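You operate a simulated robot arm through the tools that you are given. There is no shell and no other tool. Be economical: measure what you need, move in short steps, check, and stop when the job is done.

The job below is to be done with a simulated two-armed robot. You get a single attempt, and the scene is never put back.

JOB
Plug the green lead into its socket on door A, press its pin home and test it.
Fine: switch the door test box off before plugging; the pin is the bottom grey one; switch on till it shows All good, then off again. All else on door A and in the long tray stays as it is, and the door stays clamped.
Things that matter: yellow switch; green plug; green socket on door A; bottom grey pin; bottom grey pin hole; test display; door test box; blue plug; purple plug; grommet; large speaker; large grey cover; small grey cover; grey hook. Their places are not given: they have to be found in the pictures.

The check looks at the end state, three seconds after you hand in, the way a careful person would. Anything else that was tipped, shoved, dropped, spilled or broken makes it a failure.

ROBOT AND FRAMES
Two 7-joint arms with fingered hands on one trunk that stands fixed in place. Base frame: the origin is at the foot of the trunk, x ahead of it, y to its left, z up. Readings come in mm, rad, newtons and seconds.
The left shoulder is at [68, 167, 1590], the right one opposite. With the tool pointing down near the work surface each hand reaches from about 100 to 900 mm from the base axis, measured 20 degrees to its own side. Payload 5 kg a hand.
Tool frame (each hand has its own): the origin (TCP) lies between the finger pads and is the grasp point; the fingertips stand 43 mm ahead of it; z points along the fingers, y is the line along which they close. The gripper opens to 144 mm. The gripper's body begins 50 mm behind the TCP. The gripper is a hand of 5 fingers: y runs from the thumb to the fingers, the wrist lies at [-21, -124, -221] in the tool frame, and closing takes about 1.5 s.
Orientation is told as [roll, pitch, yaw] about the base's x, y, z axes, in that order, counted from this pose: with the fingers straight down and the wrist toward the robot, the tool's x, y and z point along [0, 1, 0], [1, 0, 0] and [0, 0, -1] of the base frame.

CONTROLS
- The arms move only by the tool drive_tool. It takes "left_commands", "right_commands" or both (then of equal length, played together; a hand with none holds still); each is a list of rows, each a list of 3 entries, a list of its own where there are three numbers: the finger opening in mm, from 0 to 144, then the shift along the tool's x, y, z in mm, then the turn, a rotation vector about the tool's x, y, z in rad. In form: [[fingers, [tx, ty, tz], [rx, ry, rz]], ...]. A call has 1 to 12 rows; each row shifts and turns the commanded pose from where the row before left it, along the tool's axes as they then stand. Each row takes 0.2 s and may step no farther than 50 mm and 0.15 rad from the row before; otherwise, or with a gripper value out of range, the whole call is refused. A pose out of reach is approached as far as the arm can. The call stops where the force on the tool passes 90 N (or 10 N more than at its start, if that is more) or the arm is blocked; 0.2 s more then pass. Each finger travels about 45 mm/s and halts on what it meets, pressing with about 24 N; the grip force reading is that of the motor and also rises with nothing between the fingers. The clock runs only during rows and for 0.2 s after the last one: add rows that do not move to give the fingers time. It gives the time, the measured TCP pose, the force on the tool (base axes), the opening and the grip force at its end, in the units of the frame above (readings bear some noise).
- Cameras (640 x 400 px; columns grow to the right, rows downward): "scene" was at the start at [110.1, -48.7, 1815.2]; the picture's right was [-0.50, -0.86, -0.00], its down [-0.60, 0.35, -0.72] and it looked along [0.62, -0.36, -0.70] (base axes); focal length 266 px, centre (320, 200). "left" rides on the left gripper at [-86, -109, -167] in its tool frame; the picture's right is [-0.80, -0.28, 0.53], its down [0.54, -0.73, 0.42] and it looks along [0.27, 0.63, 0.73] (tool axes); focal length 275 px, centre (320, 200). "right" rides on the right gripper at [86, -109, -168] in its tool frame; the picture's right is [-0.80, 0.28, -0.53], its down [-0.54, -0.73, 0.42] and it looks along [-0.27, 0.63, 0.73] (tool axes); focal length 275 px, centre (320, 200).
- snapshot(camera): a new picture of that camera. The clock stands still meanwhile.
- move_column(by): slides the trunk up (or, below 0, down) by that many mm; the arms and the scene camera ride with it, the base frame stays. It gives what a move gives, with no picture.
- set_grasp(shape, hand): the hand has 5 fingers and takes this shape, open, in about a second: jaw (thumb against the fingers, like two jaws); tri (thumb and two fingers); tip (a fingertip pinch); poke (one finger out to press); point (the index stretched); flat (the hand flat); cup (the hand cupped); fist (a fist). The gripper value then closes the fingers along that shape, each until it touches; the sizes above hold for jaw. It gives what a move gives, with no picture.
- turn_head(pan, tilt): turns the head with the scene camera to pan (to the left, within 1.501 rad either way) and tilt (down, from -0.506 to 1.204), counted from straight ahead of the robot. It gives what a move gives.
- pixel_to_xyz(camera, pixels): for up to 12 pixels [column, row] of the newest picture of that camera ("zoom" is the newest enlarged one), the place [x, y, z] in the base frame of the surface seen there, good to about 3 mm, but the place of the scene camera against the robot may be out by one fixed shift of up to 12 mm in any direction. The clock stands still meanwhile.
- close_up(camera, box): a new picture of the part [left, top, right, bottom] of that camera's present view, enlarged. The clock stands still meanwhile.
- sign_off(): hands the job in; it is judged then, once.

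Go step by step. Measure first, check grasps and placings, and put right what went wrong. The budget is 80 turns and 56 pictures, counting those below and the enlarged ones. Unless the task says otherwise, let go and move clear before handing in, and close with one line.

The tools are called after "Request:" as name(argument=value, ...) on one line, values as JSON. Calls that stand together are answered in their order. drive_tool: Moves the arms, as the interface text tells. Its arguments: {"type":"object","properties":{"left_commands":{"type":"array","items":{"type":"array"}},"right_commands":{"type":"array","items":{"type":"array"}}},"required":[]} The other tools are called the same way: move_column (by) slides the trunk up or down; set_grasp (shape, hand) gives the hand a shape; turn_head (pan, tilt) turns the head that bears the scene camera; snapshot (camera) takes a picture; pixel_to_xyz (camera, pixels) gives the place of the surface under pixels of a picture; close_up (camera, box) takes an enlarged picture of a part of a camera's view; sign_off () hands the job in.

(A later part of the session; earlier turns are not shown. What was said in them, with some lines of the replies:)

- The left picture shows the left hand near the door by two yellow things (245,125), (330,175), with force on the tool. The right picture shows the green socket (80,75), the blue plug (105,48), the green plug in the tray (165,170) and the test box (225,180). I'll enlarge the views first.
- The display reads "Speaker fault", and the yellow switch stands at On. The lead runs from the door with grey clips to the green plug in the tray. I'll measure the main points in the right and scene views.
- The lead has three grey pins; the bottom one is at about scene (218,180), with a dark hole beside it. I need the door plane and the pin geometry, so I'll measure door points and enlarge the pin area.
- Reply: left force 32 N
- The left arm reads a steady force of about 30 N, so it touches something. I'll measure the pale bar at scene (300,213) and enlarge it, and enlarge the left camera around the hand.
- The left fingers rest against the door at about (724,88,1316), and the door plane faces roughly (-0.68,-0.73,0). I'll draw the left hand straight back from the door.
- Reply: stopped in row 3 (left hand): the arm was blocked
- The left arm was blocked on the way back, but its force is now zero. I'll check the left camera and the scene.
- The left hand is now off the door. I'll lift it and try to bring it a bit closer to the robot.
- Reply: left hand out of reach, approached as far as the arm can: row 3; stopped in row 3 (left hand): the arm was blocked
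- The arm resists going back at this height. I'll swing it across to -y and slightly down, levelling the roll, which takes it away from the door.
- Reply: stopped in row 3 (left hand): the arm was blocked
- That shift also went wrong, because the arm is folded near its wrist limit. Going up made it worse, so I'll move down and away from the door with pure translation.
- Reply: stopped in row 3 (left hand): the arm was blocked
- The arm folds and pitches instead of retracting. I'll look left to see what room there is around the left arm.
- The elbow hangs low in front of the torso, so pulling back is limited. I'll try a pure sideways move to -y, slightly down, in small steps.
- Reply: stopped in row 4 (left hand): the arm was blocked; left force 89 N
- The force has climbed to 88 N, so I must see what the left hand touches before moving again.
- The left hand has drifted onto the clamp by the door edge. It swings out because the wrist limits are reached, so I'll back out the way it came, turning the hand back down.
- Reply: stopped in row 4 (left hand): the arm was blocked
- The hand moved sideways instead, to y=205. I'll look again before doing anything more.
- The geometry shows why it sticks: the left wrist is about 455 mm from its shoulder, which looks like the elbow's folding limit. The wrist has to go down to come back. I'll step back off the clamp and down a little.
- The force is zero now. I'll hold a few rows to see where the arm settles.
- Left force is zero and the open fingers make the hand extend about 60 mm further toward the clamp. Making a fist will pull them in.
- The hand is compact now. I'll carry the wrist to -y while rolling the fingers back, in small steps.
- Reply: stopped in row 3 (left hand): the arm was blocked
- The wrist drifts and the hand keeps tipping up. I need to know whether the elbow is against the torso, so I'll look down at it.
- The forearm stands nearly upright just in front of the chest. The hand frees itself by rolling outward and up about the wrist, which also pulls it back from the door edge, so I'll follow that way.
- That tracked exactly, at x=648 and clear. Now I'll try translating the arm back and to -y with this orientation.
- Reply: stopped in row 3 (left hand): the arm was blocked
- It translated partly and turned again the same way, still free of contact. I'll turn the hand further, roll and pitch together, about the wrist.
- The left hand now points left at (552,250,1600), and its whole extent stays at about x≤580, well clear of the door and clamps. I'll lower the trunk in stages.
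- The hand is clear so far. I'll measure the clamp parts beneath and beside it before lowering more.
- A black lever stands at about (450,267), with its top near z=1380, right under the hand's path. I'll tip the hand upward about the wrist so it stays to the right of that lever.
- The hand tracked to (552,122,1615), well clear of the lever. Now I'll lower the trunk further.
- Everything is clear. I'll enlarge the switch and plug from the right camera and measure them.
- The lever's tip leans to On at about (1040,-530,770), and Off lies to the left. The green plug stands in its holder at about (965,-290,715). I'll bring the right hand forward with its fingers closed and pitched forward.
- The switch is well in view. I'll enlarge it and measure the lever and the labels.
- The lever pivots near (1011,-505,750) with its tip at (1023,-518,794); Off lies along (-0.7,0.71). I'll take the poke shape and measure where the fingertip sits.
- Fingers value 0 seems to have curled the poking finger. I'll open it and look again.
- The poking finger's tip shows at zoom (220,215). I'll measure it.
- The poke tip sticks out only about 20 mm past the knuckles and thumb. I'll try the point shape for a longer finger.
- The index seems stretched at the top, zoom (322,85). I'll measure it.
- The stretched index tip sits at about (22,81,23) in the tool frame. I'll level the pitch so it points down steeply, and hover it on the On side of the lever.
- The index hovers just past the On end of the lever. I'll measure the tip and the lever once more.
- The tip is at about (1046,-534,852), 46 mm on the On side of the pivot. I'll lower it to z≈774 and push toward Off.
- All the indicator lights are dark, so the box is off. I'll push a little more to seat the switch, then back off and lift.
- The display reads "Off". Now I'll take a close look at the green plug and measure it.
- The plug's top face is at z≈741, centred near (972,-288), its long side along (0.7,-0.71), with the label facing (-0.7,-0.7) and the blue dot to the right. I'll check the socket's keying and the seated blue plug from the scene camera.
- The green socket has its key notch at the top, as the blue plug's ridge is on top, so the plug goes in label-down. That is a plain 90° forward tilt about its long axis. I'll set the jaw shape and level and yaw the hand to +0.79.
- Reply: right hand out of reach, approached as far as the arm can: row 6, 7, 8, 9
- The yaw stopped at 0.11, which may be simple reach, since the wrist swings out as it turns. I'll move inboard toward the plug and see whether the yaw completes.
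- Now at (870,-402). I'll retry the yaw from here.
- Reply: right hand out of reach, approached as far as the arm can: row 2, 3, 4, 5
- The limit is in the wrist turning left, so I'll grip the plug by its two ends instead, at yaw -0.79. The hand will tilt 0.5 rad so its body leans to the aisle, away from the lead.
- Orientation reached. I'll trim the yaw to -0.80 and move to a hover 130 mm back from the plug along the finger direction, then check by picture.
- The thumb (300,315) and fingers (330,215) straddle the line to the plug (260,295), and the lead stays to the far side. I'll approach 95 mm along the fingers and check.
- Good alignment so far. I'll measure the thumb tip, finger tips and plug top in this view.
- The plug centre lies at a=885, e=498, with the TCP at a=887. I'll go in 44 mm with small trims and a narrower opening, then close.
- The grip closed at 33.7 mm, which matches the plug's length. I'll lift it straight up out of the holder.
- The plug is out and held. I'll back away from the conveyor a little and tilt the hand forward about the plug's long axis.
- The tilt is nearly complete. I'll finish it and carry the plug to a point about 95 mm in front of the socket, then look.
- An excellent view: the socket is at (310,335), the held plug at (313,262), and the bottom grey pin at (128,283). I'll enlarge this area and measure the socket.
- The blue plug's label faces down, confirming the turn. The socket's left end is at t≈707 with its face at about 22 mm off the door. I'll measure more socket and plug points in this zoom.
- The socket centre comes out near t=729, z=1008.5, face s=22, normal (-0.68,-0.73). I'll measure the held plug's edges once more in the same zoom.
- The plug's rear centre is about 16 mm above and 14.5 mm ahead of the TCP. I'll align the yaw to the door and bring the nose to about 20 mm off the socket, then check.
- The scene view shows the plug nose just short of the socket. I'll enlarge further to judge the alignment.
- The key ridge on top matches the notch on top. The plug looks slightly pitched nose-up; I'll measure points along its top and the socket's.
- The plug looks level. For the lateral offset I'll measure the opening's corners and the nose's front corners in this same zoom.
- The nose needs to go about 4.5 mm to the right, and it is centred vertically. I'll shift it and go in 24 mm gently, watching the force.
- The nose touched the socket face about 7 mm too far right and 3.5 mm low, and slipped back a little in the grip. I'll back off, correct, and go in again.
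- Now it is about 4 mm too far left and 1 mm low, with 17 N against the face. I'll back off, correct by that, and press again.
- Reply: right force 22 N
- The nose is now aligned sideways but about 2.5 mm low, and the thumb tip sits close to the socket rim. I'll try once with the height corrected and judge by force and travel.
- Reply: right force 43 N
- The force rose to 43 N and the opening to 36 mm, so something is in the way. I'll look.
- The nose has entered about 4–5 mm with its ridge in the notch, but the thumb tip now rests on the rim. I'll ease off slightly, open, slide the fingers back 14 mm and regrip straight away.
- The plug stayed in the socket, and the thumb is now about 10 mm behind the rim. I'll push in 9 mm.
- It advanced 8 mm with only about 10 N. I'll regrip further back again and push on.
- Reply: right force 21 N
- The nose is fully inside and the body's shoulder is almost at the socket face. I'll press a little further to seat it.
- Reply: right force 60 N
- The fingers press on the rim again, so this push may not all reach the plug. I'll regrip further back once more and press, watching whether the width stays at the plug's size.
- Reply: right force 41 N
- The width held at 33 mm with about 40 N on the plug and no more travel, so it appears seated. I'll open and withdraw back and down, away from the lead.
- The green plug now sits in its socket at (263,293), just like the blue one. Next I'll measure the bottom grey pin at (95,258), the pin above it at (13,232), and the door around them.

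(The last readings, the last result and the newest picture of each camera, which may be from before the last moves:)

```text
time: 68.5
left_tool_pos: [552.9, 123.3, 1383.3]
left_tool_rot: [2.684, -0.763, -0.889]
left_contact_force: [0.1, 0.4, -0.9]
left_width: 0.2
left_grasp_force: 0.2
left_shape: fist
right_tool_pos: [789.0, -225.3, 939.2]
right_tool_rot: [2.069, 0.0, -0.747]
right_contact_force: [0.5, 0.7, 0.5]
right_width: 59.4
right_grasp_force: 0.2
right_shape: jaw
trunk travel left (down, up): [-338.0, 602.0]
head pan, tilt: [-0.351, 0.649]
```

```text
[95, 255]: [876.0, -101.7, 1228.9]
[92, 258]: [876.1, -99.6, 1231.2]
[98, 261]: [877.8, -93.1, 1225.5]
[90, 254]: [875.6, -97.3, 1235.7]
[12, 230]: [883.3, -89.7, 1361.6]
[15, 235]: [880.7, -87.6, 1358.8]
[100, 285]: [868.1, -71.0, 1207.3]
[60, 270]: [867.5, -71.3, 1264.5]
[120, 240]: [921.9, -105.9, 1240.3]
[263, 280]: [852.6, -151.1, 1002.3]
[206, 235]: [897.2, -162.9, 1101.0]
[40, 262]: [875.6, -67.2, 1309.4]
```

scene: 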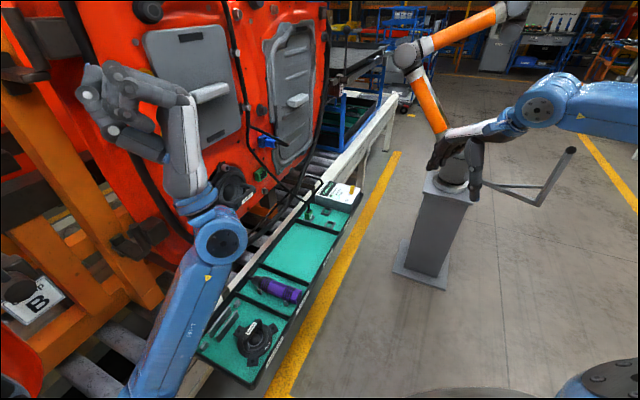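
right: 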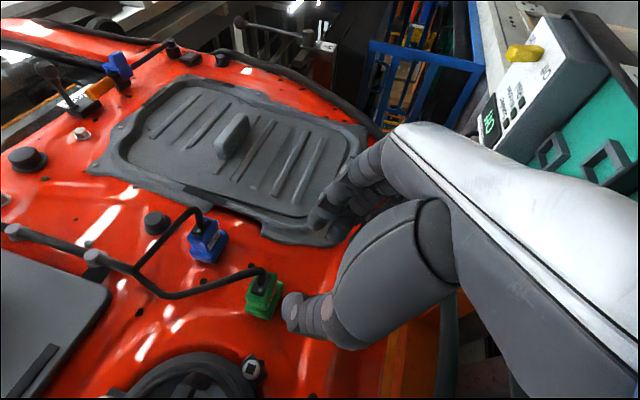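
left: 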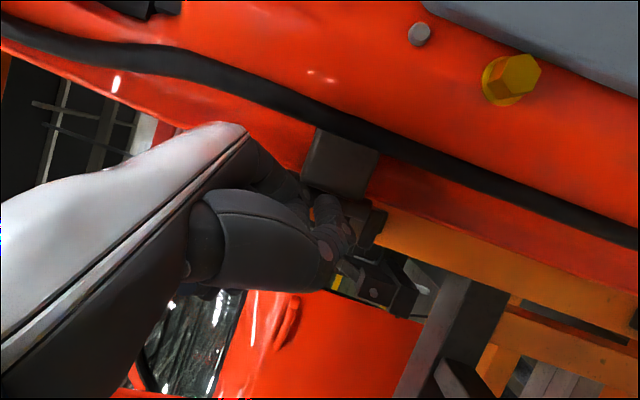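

The bottom pin's head stands about 27 mm off the door, against about 15 mm for the pin above, so it needs pressing in about 12 mm. I'll take the poke shape, level the hand toward the door, and rise to the pin's height well off the door.

Request:
set_grasp(shape="poke", hand="right")

Request:
drive_tool(right_commands=[[144, [0, 0, 0], [0, -0.125, 0]], [144, [0, 0, 0], [0, -0.125, 0]], [144, [0, 0, 0], [0, -0.124, 0]], [144, [0, 0, 0], [0, -0.124, 0]], [144, [46, -4, 0], [0, 0, 0]], [144, [46, -4, 0], [0, 0, 0]], [144, [46, -4, 0], [0, 0, 0]], [144, [46, -4, 0], [0, 0, 0]], [144, [46, 0, 0], [0, 0, 0]], [144, [46, 0, 0], [0, 0, 0]], [144, [0, 0, 45], [0, 0, 0]], [144, [0, 0, 0], [0, 0, 0]]])

```text
time: 69.3
left_tool_pos: [551.9, 122.0, 1383.6]
left_tool_rot: [2.686, -0.76, -0.892]
left_contact_force: [0.2, 0.6, -0.1]
left_width: 0.2
left_grasp_force: 0.1
left_shape: fist
right_tool_pos: [789.0, -225.4, 938.1]
right_tool_rot: [2.071, -0.001, -0.749]
right_contact_force: [0.4, 0.2, 0.2]
right_width: 0.0
right_grasp_force: 0.0
right_shape: poke
trunk travel left (down, up): [-338.0, 602.0]
head pan, tilt: [-0.351, 0.649]
```

```text
time: 72.0
left_tool_pos: [552.0, 129.2, 1382.5]
left_tool_rot: [2.679, -0.766, -0.889]
left_contact_force: [-0.3, 1.7, -0.1]
left_width: 0.0
left_grasp_force: 0.1
left_shape: fist
right_tool_pos: [810.0, -246.0, 1207.7]
right_tool_rot: [1.487, -0.1, -0.807]
right_contact_force: [-0.1, 1.4, 0.1]
right_width: 0.0
right_grasp_force: 0.2
right_shape: poke
right hand out of reach, approached as far as the arm can: row 11
trunk travel left (down, up): [-338.0, 602.0]
head pan, tilt: [-0.351, 0.649]
```

The hand is at its limit here, and the left hand shifted 7 mm, so the arms may be crowding. The socket height worked well relative to the shoulder, so I'll lower the right hand again and raise the trunk instead.

Request:
drive_tool(right_commands=[[144, [-30, 4, 0], [0, 0, 0]], [144, [-46, 4, 0], [0, 0, 0]], [144, [-46, 4, 0], [0, 0, 0]], [144, [-46, 0, 0], [0, 0, 0]], [144, [-46, 0, 0], [0, 0, 0]], [144, [0, 0, 0], [0, 0, 0]]])

Request:
move_column(by=215)

```text
time: 73.3
left_tool_pos: [550.5, 122.8, 1382.5]
left_tool_rot: [2.686, -0.763, -0.892]
left_contact_force: [-0.1, 0.5, -0.5]
left_width: 0.0
left_grasp_force: 0.0
left_shape: fist
right_tool_pos: [815.3, -199.1, 994.4]
right_tool_rot: [1.573, -0.001, -0.748]
right_contact_force: [-0.9, 0.5, 0.0]
right_width: 0.1
right_grasp_force: 0.0
right_shape: poke
trunk travel left (down, up): [-338.0, 602.0]
head pan, tilt: [-0.351, 0.649]
```

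```text
time: 75.6
left_tool_pos: [551.4, 123.1, 1597.9]
left_tool_rot: [2.686, -0.76, -0.892]
left_contact_force: [-0.9, 0.0, -0.8]
left_width: 0.1
left_grasp_force: 0.2
left_shape: fist
right_tool_pos: [815.9, -199.7, 1209.2]
right_tool_rot: [1.573, -0.001, -0.749]
right_contact_force: [-0.7, 0.0, 0.4]
right_width: 0.0
right_grasp_force: 0.1
right_shape: poke
trunk travel left (down, up): [-553.0, 387.0]
head pan, tilt: [-0.351, 0.649]
```

Perfect pose now at (816,-200,1209). I'll bring the fingertip to about 20 mm in front of the pin head and check with one picture.

Request:
drive_tool(right_commands=[[144, [4, -9, 20], [0, 0, 0]], [144, [3, -9, 20], [0, 0, 0]], [144, [0, 0, 18], [0, 0, 0]], [144, [0, 0, 0], [0, 0, 0]]])

Request:
close_up(camera="right", box=[220, 120, 420, 320])

```text
time: 76.6
left_tool_pos: [551.1, 120.3, 1597.9]
left_tool_rot: [2.686, -0.761, -0.892]
left_contact_force: [0.1, -0.1, -0.1]
left_width: 0.0
left_grasp_force: 0.1
left_shape: fist
right_tool_pos: [841.6, -145.2, 1216.4]
right_tool_rot: [1.574, -0.001, -0.75]
right_contact_force: [0.9, -0.1, 0.1]
right_width: 0.0
right_grasp_force: 0.1
right_shape: poke
trunk travel left (down, up): [-553.0, 387.0]
head pan, tilt: [-0.351, 0.649]
```

```text
2.00 times, centred on (320, 220) of right
```

zoom: 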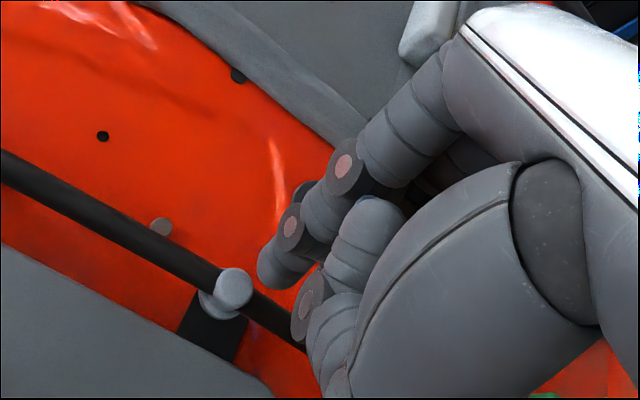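

The fingertip is at zoom (265,268) and the pin head at (233,287). I'll measure both.

Request:
pixel_to_xyz(camera="zoom", pixels=[[233, 283], [225, 288], [243, 290], [233, 298], [262, 275], [266, 260], [275, 285], [285, 270], [315, 300], [300, 215], [210, 310], [160, 228]])

```text
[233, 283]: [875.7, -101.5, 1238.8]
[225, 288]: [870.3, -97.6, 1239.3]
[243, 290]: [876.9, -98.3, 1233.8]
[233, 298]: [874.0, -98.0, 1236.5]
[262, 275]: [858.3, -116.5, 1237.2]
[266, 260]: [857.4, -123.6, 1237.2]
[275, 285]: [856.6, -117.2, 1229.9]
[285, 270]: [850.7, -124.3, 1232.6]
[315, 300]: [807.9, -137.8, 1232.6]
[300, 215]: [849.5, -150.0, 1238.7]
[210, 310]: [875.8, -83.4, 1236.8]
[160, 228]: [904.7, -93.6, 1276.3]
```

The tip is about 22 mm in front of the pin head and needs 5 mm up and 2 mm left. I'll correct and press it in gently.

Request:
drive_tool(right_commands=[[144, [5, -2, 8], [0, 0, 0]], [144, [0, 0, 8], [0, 0, 0]], [144, [0, 0, 4], [0, 0, 0]], [144, [0, 0, 4], [0, 0, 0]], [144, [0, 0, 4], [0, 0, 0]], [144, [0, 0, 4], [0, 0, 0]], [144, [0, 0, 0], [0, 0, 0]]])

```text
time: 78.2
left_tool_pos: [548.1, 115.8, 1599.7]
left_tool_rot: [2.695, -0.759, -0.896]
left_contact_force: [-0.6, -0.7, 0.1]
left_width: 0.0
left_grasp_force: 0.0
left_shape: fist
right_tool_pos: [860.4, -128.5, 1224.1]
right_tool_rot: [1.577, -0.001, -0.752]
right_contact_force: [-29.1, -41.2, -4.5]
right_width: 0.2
right_grasp_force: 0.0
right_shape: poke
trunk travel left (down, up): [-553.0, 387.0]
head pan, tilt: [-0.351, 0.649]
5 turns are left
```

The push stands at 50 N and the pin is only partly in, and just five turns are left. I'll press to the force limit, withdraw, lower the trunk again and bring the pointing finger back to the Off side of the switch.

Request:
drive_tool(right_commands=[[144, [0, 0, 4], [0, 0, 0]], [144, [0, 0, 4], [0, 0, 0]], [144, [0, 0, 4], [0, 0, 0]], [144, [0, 0, 4], [0, 0, 0]], [144, [0, 0, 4], [0, 0, 0]], [144, [0, 0, 4], [0, 0, 0]], [144, [0, 0, 0], [0, 0, 0]]])

Request:
drive_tool(right_commands=[[144, [0, 0, 4], [0, 0, 0]], [144, [0, 0, 4], [0, 0, 0]], [144, [0, 0, 4], [0, 0, 0]], [144, [0, 0, 0], [0, 0, 0]]])

Request:
drive_tool(right_commands=[[144, [0, 0, -20], [0, 0, 0]], [144, [0, 0, -40], [0, 0, 0]], [144, [0, 0, -45], [0, 0, 0]], [144, [0, 0, -35], [0, 0, 0]], [144, [0, 0, 0], [0, 0, 0]]])

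Request:
move_column(by=-215)

Request:
drive_tool(right_commands=[[144, [-15, 41, 0], [0, 0, 0]], [144, [-15, 41, 0], [0, 0, 0]], [144, [-15, 41, 0], [0, 0, 0]], [144, [-15, 41, 0], [0, 0, 0]], [144, [0, 0, 0], [0, -0.141, 0]], [144, [0, 0, 0], [0, -0.141, 0]], [144, [0, 0, 0], [0, -0.141, 0]], [144, [0, 0, 0], [0, -0.141, 0]], [144, [0, 0, 0], [0, -0.141, 0]], [144, [0, 0, 0], [0, -0.141, 0]], [144, [0, 0, 0], [0, -0.141, 0]], [144, [0, 0, 0], [0, -0.141, 0]]])

Request:
set_grasp(shape="point", hand="right")

Request:
drive_tool(right_commands=[[144, [0, 0, 0], [0, -0.141, 0]], [144, [0, 0, 0], [0, -0.139, 0]], [144, [0, 0, 0], [0.01, 0, -0.123]], [144, [0, 0, 0], [0.01, 0, -0.123]], [144, [0, 0, 0], [0.01, 0, -0.123]], [144, [-34.4, 10.1, 15.2], [0, 0, 0]], [144, [-34.4, 10.1, 15.2], [0, 0, 0]], [144, [-34.4, 10.1, 15.2], [0, 0, 0]], [144, [-34.4, 10.1, 15.2], [0, 0, 0]], [144, [0, 0, 0], [0, 0, 0]]])

```text
time: 79.8
left_tool_pos: [543.0, 116.3, 1601.6]
left_tool_rot: [2.698, -0.761, -0.898]
left_contact_force: [0.0, -0.1, 0.4]
left_width: 0.3
left_grasp_force: 0.0
left_shape: fist
right_tool_pos: [874.9, -133.0, 1215.5]
right_tool_rot: [1.541, -0.031, -0.765]
right_contact_force: [-42.6, -44.7, 9.4]
right_width: 0.1
right_grasp_force: 0.0
right_shape: poke
trunk travel left (down, up): [-553.0, 387.0]
head pan, tilt: [-0.351, 0.649]
```

```text
time: 80.8
left_tool_pos: [544.9, 117.7, 1598.6]
left_tool_rot: [2.691, -0.762, -0.894]
left_contact_force: [0.2, -0.2, 0.2]
left_width: 0.0
left_grasp_force: 0.0
left_shape: fist
right_tool_pos: [885.3, -131.2, 1211.7]
right_tool_rot: [1.52, -0.049, -0.772]
right_contact_force: [-35.5, -19.4, 2.0]
right_width: 0.0
right_grasp_force: 0.1
right_shape: poke
trunk travel left (down, up): [-553.0, 387.0]
head pan, tilt: [-0.351, 0.649]
```

```text
time: 82.0
left_tool_pos: [552.3, 126.1, 1597.0]
left_tool_rot: [2.683, -0.764, -0.887]
left_contact_force: [0.4, 0.4, 0.6]
left_width: 0.0
left_grasp_force: 0.2
left_shape: fist
right_tool_pos: [791.9, -194.6, 1219.9]
right_tool_rot: [1.572, -0.001, -0.747]
right_contact_force: [-0.3, 1.4, -0.2]
right_width: 0.1
right_grasp_force: 0.0
right_shape: poke
trunk travel left (down, up): [-553.0, 387.0]
head pan, tilt: [-0.351, 0.649]
```

```text
time: 84.3
left_tool_pos: [551.2, 122.5, 1383.2]
left_tool_rot: [2.685, -0.761, -0.893]
left_contact_force: [-0.1, -0.2, 0.3]
left_width: 0.0
left_grasp_force: 0.0
left_shape: fist
right_tool_pos: [790.3, -196.6, 1003.9]
right_tool_rot: [1.571, -0.002, -0.748]
right_contact_force: [-0.1, 0.5, 0.3]
right_width: 0.2
right_grasp_force: 0.1
right_shape: poke
trunk travel left (down, up): [-338.0, 602.0]
head pan, tilt: [-0.351, 0.649]
```

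```text
time: 86.9
left_tool_pos: [552.0, 122.3, 1383.3]
left_tool_rot: [2.684, -0.764, -0.891]
left_contact_force: [0.2, -0.2, -0.2]
left_width: 0.1
left_grasp_force: 0.0
left_shape: fist
right_tool_pos: [910.4, -311.2, 944.0]
right_tool_rot: [0.44, 0.001, -0.748]
right_contact_force: [0.2, -0.1, -1.0]
right_width: 0.0
right_grasp_force: 0.0
right_shape: poke
trunk travel left (down, up): [-338.0, 602.0]
head pan, tilt: [-0.351, 0.649]
```

```text
time: 87.8
left_tool_pos: [552.4, 122.3, 1382.2]
left_tool_rot: [2.686, -0.76, -0.892]
left_contact_force: [-0.7, -0.1, 0.5]
left_width: 0.0
left_grasp_force: 0.1
left_shape: fist
right_tool_pos: [912.1, -310.3, 945.5]
right_tool_rot: [0.445, 0.0, -0.749]
right_contact_force: [0.6, 0.3, -0.4]
right_width: 0.0
right_grasp_force: 0.1
right_shape: point
trunk travel left (down, up): [-338.0, 602.0]
head pan, tilt: [-0.351, 0.649]
```

```text
time: 90.0
left_tool_pos: [552.2, 123.4, 1382.5]
left_tool_rot: [2.684, -0.762, -0.892]
left_contact_force: [0.5, 0.6, 0.2]
left_width: 0.1
left_grasp_force: 0.1
left_shape: fist
right_tool_pos: [904.0, -442.9, 862.8]
right_tool_rot: [0.157, -0.033, -0.378]
right_contact_force: [0.6, 0.1, -0.1]
right_width: 0.2
right_grasp_force: 0.1
right_shape: point
trunk travel left (down, up): [-338.0, 602.0]
head pan, tilt: [-0.351, 0.649]
4 turns are left
```

The hand is near the switch at the right angle; during the press the finger slid partly off the pin, so I'll check the pin visually too. Now I'll place the finger on the Off side, push to On, lift away, and take one scene enlargement of display and pin.

Request:
drive_tool(right_commands=[[144, [-25.8, -7, -4.5], [0, 0, 0]], [144, [-5.9, -1.1, 35.5], [0, 0, 0]], [144, [-5.9, -1.1, 35.5], [0, 0, 0]], [144, [0, 0, 0], [0, 0, 0]], [144, [-4, 9.1, -0.4], [0, 0, 0]], [144, [-4, 9.1, -0.4], [0, 0, 0]], [144, [-4, 9.1, -0.4], [0, 0, 0]], [144, [-4, 9.1, -0.4], [0, 0, 0]], [144, [-4, 9.1, -0.4], [0, 0, 0]], [144, [-4, 9.1, -0.4], [0, 0, 0]], [144, [0, 0, 0], [0, 0, 0]]])

Request:
drive_tool(right_commands=[[144, [6, -13.7, 0.6], [0, 0, 0]], [144, [6, 1, -40], [0, 0, 0]], [144, [6, 1, -45], [0, 0, 0]], [144, [6, 1, -45], [0, 0, 0]], [144, [-41, -3, -24], [0, 0, 0]], [144, [-41, -3, -24], [0, 0, 0]], [144, [-41, -3, -24], [0, 0, 0]], [144, [0, 0, 0], [0, 0, 0]]])

Request:
close_up(camera="scene", box=[215, 70, 375, 220])

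```text
time: 92.4
left_tool_pos: [548.8, 124.3, 1384.0]
left_tool_rot: [2.686, -0.764, -0.891]
left_contact_force: [0.2, -0.6, -0.5]
left_width: 0.1
left_grasp_force: 0.0
left_shape: fist
right_tool_pos: [929.2, -502.9, 794.3]
right_tool_rot: [0.159, -0.033, -0.377]
right_contact_force: [-10.8, 15.6, 10.4]
right_width: 136.4
right_grasp_force: 0.0
right_shape: point
trunk travel left (down, up): [-338.0, 602.0]
head pan, tilt: [-0.351, 0.649]
```

```text
time: 94.2
left_tool_pos: [553.2, 122.7, 1381.3]
left_tool_rot: [2.682, -0.761, -0.89]
left_contact_force: [0.3, 0.4, -0.7]
left_width: 0.1
left_grasp_force: 0.0
left_shape: fist
right_tool_pos: [856.5, -618.9, 975.6]
right_tool_rot: [0.158, -0.031, -0.379]
right_contact_force: [0.5, 0.0, -0.2]
right_width: 136.1
right_grasp_force: 0.1
right_shape: point
trunk travel left (down, up): [-338.0, 602.0]
head pan, tilt: [-0.351, 0.649]
```

```text
2.67 times, centred on (295, 145) of scene
3 turns are left
```

zoom: 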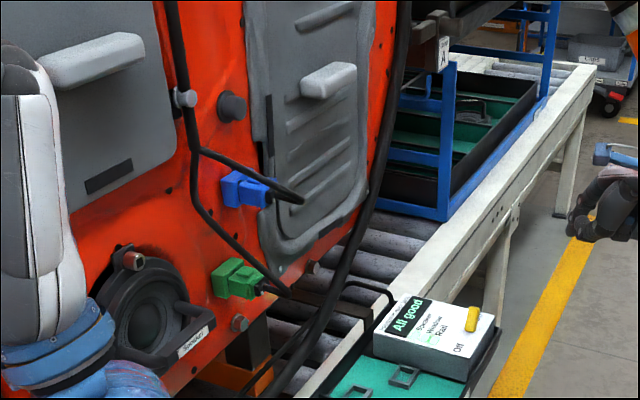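

The display reads "All good". I'll measure the pin head against the door in this zoom, then switch off the same way as before and take the last picture.

Request:
pixel_to_xyz(camera="zoom", pixels=[[187, 98], [183, 96], [191, 101], [184, 102], [205, 70], [215, 140], [188, 135], [232, 105], [178, 98], [194, 97]])

Request:
set_grasp(shape="point", hand="right")

Request:
drive_tool(right_commands=[[144, [24.9, 14.2, 32], [0, 0, 0]], [144, [24.9, 14.2, 32], [0, 0, 0]], [144, [24.9, 14.2, 32], [0, 0, 0]], [144, [24.9, 14.2, 32], [0, 0, 0]], [144, [-6, -1, 38], [0, 0, 0]], [144, [-6, -1, 38], [0, 0, 0]], [144, [0, 0, 0], [0, 0, 0]]])

Request:
drive_tool(right_commands=[[144, [4, -9.1, 0.4], [0, 0, 0]], [144, [4, -9.1, 0.4], [0, 0, 0]], [144, [4, -9.1, 0.4], [0, 0, 0]], [144, [4, -9.1, 0.4], [0, 0, 0]], [144, [4, -9.1, 0.4], [0, 0, 0]], [144, [0.8, -1.8, 0], [0, 0, 0]], [144, [0, 0, 0], [0, 0, 0]]])

Request:
drive_tool(right_commands=[[144, [-6, 14, 0], [0, 0, 0]], [144, [6, 1, -40], [0, 0, 0]], [144, [6, 1, -45], [0, 0, 0]], [144, [6, 1, -45], [0, 0, 0]], [144, [-41, -3, -24], [0, 0, 0]], [144, [-41, -3, -24], [0, 0, 0]], [144, [-41, -3, -24], [0, 0, 0]], [144, [0, 0, 0], [0, 0, 0]]])

Request:
close_up(camera="scene", box=[225, 95, 360, 215])

Request:
pixel_to_xyz(camera="zoom", pixels=[[320, 200]])

```text
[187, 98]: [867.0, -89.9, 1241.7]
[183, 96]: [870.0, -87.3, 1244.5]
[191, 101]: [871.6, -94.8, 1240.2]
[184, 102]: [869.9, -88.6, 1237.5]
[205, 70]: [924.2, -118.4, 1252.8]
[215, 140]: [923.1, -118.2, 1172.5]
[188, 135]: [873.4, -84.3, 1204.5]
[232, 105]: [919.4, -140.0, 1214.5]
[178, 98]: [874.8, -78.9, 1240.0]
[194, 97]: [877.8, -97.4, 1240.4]
```

```text
time: 95.1
left_tool_pos: [551.7, 122.8, 1383.1]
left_tool_rot: [2.687, -0.761, -0.892]
left_contact_force: [-0.4, 0.9, -1.6]
left_width: 0.2
left_grasp_force: 0.0
left_shape: fist
right_tool_pos: [856.6, -618.2, 976.1]
right_tool_rot: [0.158, -0.033, -0.378]
right_contact_force: [-0.7, -0.3, 0.2]
right_width: 136.2
right_grasp_force: 0.0
right_shape: point
trunk travel left (down, up): [-338.0, 602.0]
head pan, tilt: [-0.351, 0.649]
```

```text
time: 96.7
left_tool_pos: [551.3, 122.3, 1383.7]
left_tool_rot: [2.686, -0.763, -0.891]
left_contact_force: [0.2, 1.0, -0.7]
left_width: 0.0
left_grasp_force: 0.1
left_shape: fist
right_tool_pos: [957.0, -531.4, 788.6]
right_tool_rot: [0.16, -0.032, -0.378]
right_contact_force: [-0.2, 0.2, 0.3]
right_width: 136.2
right_grasp_force: 0.0
right_shape: point
trunk travel left (down, up): [-338.0, 602.0]
head pan, tilt: [-0.351, 0.649]
```

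```text
time: 98.3
left_tool_pos: [552.4, 121.3, 1382.8]
left_tool_rot: [2.685, -0.761, -0.892]
left_contact_force: [-0.2, -0.8, 0.2]
left_width: 0.0
left_grasp_force: 0.0
left_shape: fist
right_tool_pos: [921.9, -495.3, 788.9]
right_tool_rot: [0.157, -0.029, -0.381]
right_contact_force: [4.6, -4.5, -0.7]
right_width: 0.1
right_grasp_force: 0.2
right_shape: point
trunk travel left (down, up): [-338.0, 602.0]
head pan, tilt: [-0.351, 0.649]
```

```text
time: 100.1
left_tool_pos: [552.7, 122.5, 1383.2]
left_tool_rot: [2.683, -0.762, -0.89]
left_contact_force: [0.5, -0.1, 0.9]
left_width: 0.0
left_grasp_force: 0.0
left_shape: fist
right_tool_pos: [876.7, -623.1, 972.9]
right_tool_rot: [0.158, -0.029, -0.379]
right_contact_force: [0.8, -0.3, 0.2]
right_width: 0.0
right_grasp_force: 0.1
right_shape: point
trunk travel left (down, up): [-338.0, 602.0]
head pan, tilt: [-0.351, 0.649]
```

```text
3.33 times, centred on (292, 155) of scene
```

zoom: 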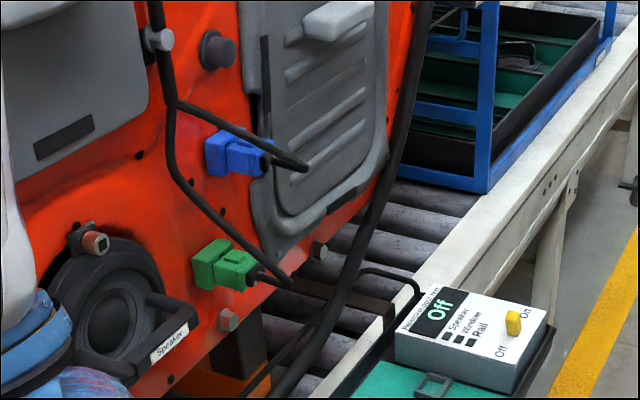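

```text
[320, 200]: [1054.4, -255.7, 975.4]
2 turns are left
```

The display shows "Off" with the plug in. The pin head has moved in from about 27 to about 16 mm off the door, but I can't be sure it is fully home. With the one spare turn I'll go back over the same safe path, press it again aimed slightly further left and higher, and withdraw.

Request:
set_grasp(shape="poke", hand="right")

Request:
drive_tool(right_commands=[[144, [42.1, -12.1, 10.5], [0, 0, 0]], [144, [42.1, -12.1, 10.5], [0, 0, 0]], [144, [42.1, -12.1, 10.5], [0, 0, 0]], [144, [42.1, -12.1, 10.5], [0, 0, 0]], [144, [42.1, -12.1, 10.5], [0, 0, 0]], [144, [42.1, -12.1, 10.5], [0, 0, 0]], [144, [42.1, -12.1, 10.5], [0, 0, 0]], [144, [0, 0, 0], [-0.01, 0, 0.123]], [144, [0, 0, 0], [-0.01, 0, 0.123]], [144, [0, 0, 0], [-0.01, 0, 0.123]], [144, [0, 0, 0], [0, 0, 0]]])

Request:
drive_tool(right_commands=[[144, [0, 0, 0], [0, 0.141, 0]], [144, [0, 0, 0], [0, 0.141, 0]], [144, [0, 0, 0], [0, 0.141, 0]], [144, [0, 0, 0], [0, 0.141, 0]], [144, [0, 0, 0], [0, 0.141, 0]], [144, [0, 0, 0], [0, 0.141, 0]], [144, [0, 0, 0], [0, 0.141, 0]], [144, [0, 0, 0], [0, 0.141, 0]], [144, [0, 0, 0], [0, 0.141, 0]], [144, [0, 0, 0], [0, 0.141, 0]], [144, [0, 0, 0], [0, 0, 0]]])

Request:
drive_tool(right_commands=[[144, [15, -41, 0], [0, 0, 0]], [144, [15, -41, 0], [0, 0, 0]], [144, [15, -41, 0], [0, 0, 0]], [144, [15, -41, 0], [0, 0, 0]], [144, [0, 0, 0], [0, 0, 0]]])

Request:
move_column(by=215)

Request:
drive_tool(right_commands=[[144, [4.7, -4.7, 30], [0, 0, 0]], [144, [0, 0, 30], [0, 0, 0]], [144, [0, 0, 25], [0, 0, 0]], [144, [0, 0, 10], [0, 0, 0]], [144, [0, 0, 5], [0, 0, 0]], [144, [0, 0, 4], [0, 0, 0]], [144, [0, 0, 4], [0, 0, 0]], [144, [0, 0, 4], [0, 0, 0]], [144, [0, 0, 3], [0, 0, 0]], [144, [0, 0, 0], [0, 0, 0]]])

Request:
drive_tool(right_commands=[[144, [0, 0, -20], [0, 0, 0]], [144, [0, 0, -40], [0, 0, 0]], [144, [0, 0, -45], [0, 0, 0]], [144, [0, 0, -15], [0, 0, 0]], [144, [0, 0, 0], [0, 0, 0]]])

```text
time: 101.0
left_tool_pos: [551.2, 122.2, 1383.1]
left_tool_rot: [2.686, -0.762, -0.891]
left_contact_force: [-0.3, -1.0, -0.3]
left_width: 0.1
left_grasp_force: 0.1
left_shape: fist
right_tool_pos: [876.0, -624.2, 973.3]
right_tool_rot: [0.157, -0.031, -0.378]
right_contact_force: [-0.7, -0.5, 0.9]
right_width: 0.0
right_grasp_force: 0.0
right_shape: poke
trunk travel left (down, up): [-338.0, 602.0]
head pan, tilt: [-0.351, 0.649]
```

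```text
time: 103.4
left_tool_pos: [551.4, 120.7, 1382.6]
left_tool_rot: [2.686, -0.761, -0.89]
left_contact_force: [0.3, 0.6, 0.0]
left_width: 0.1
left_grasp_force: 0.0
left_shape: fist
right_tool_pos: [906.7, -314.5, 942.1]
right_tool_rot: [0.163, 0.0, -0.75]
right_contact_force: [-0.1, -0.1, 0.8]
right_width: 0.1
right_grasp_force: 0.1
right_shape: poke
trunk travel left (down, up): [-338.0, 602.0]
head pan, tilt: [-0.351, 0.649]
```

```text
time: 105.8
left_tool_pos: [552.7, 121.2, 1382.7]
left_tool_rot: [2.686, -0.761, -0.892]
left_contact_force: [0.1, 0.8, -0.8]
left_width: 0.0
left_grasp_force: 0.1
left_shape: fist
right_tool_pos: [905.1, -315.0, 942.5]
right_tool_rot: [1.574, -0.001, -0.749]
right_contact_force: [-0.6, -0.2, -0.9]
right_width: 0.0
right_grasp_force: 0.1
right_shape: poke
trunk travel left (down, up): [-338.0, 602.0]
head pan, tilt: [-0.351, 0.649]
```

```text
time: 107.0
left_tool_pos: [552.4, 121.2, 1382.7]
left_tool_rot: [2.685, -0.762, -0.893]
left_contact_force: [0.4, -0.6, -0.2]
left_width: 0.0
left_grasp_force: 0.0
left_shape: fist
right_tool_pos: [785.9, -204.1, 1000.4]
right_tool_rot: [1.573, 0.003, -0.749]
right_contact_force: [0.7, -0.9, -0.3]
right_width: 0.0
right_grasp_force: 0.1
right_shape: poke
trunk travel left (down, up): [-338.0, 602.0]
head pan, tilt: [-0.351, 0.649]
```

```text
time: 109.3
left_tool_pos: [551.5, 121.8, 1597.4]
left_tool_rot: [2.687, -0.761, -0.892]
left_contact_force: [-0.3, 0.7, -0.3]
left_width: 0.0
left_grasp_force: 0.0
left_shape: fist
right_tool_pos: [786.6, -202.2, 1216.1]
right_tool_rot: [1.575, 0.0, -0.749]
right_contact_force: [-0.1, -1.1, -0.7]
right_width: 0.0
right_grasp_force: 0.2
right_shape: poke
trunk travel left (down, up): [-553.0, 387.0]
head pan, tilt: [-0.351, 0.649]
```

```text
time: 111.5
left_tool_pos: [547.6, 120.4, 1599.5]
left_tool_rot: [2.69, -0.762, -0.896]
left_contact_force: [-0.1, 0.5, -0.2]
left_width: 0.0
left_grasp_force: 0.0
left_shape: fist
right_tool_pos: [856.4, -126.3, 1217.4]
right_tool_rot: [1.562, -0.01, -0.755]
right_contact_force: [-23.8, -23.0, 2.3]
right_width: 0.1
right_grasp_force: 0.1
right_shape: poke
trunk travel left (down, up): [-553.0, 387.0]
head pan, tilt: [-0.351, 0.649]
```

```text
time: 112.7
left_tool_pos: [551.7, 123.3, 1598.6]
left_tool_rot: [2.687, -0.762, -0.89]
left_contact_force: [0.2, -0.4, -0.2]
left_width: 0.0
left_grasp_force: 0.1
left_shape: fist
right_tool_pos: [782.0, -202.4, 1222.1]
right_tool_rot: [1.575, -0.001, -0.747]
right_contact_force: [0.2, 0.0, 0.9]
right_width: 0.0
right_grasp_force: 0.0
right_shape: poke
trunk travel left (down, up): [-553.0, 387.0]
head pan, tilt: [-0.351, 0.649]
1 turns are left
```

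The second press met about 33 N and the hand withdrew clear, with no force on either arm. The last picture showed the plug in and the test box off, so I'm handing in now.

The green plug is in its socket, and the box showed "All good" and is back to "Off". The bottom grey pin was pressed twice, but I couldn't confirm it is fully home.

Request:
sign_off()

```text
The job is handed in.
```

The green lead is plugged into its socket on door A, but I couldn't confirm that the bottom grey pin is fully home. The test box was off for plugging, showed "All good" when switched on, and is off again. I pressed the pin twice. After the first press its head had gone in from about 27 mm to about 16 mm off the door, and I had no picture left after the second. Early on, the left hand pressed on the clamp by the door edge with up to about 88 N; I saw no shift in the clamp or the door afterwards, but I didn't check the clamp closely.
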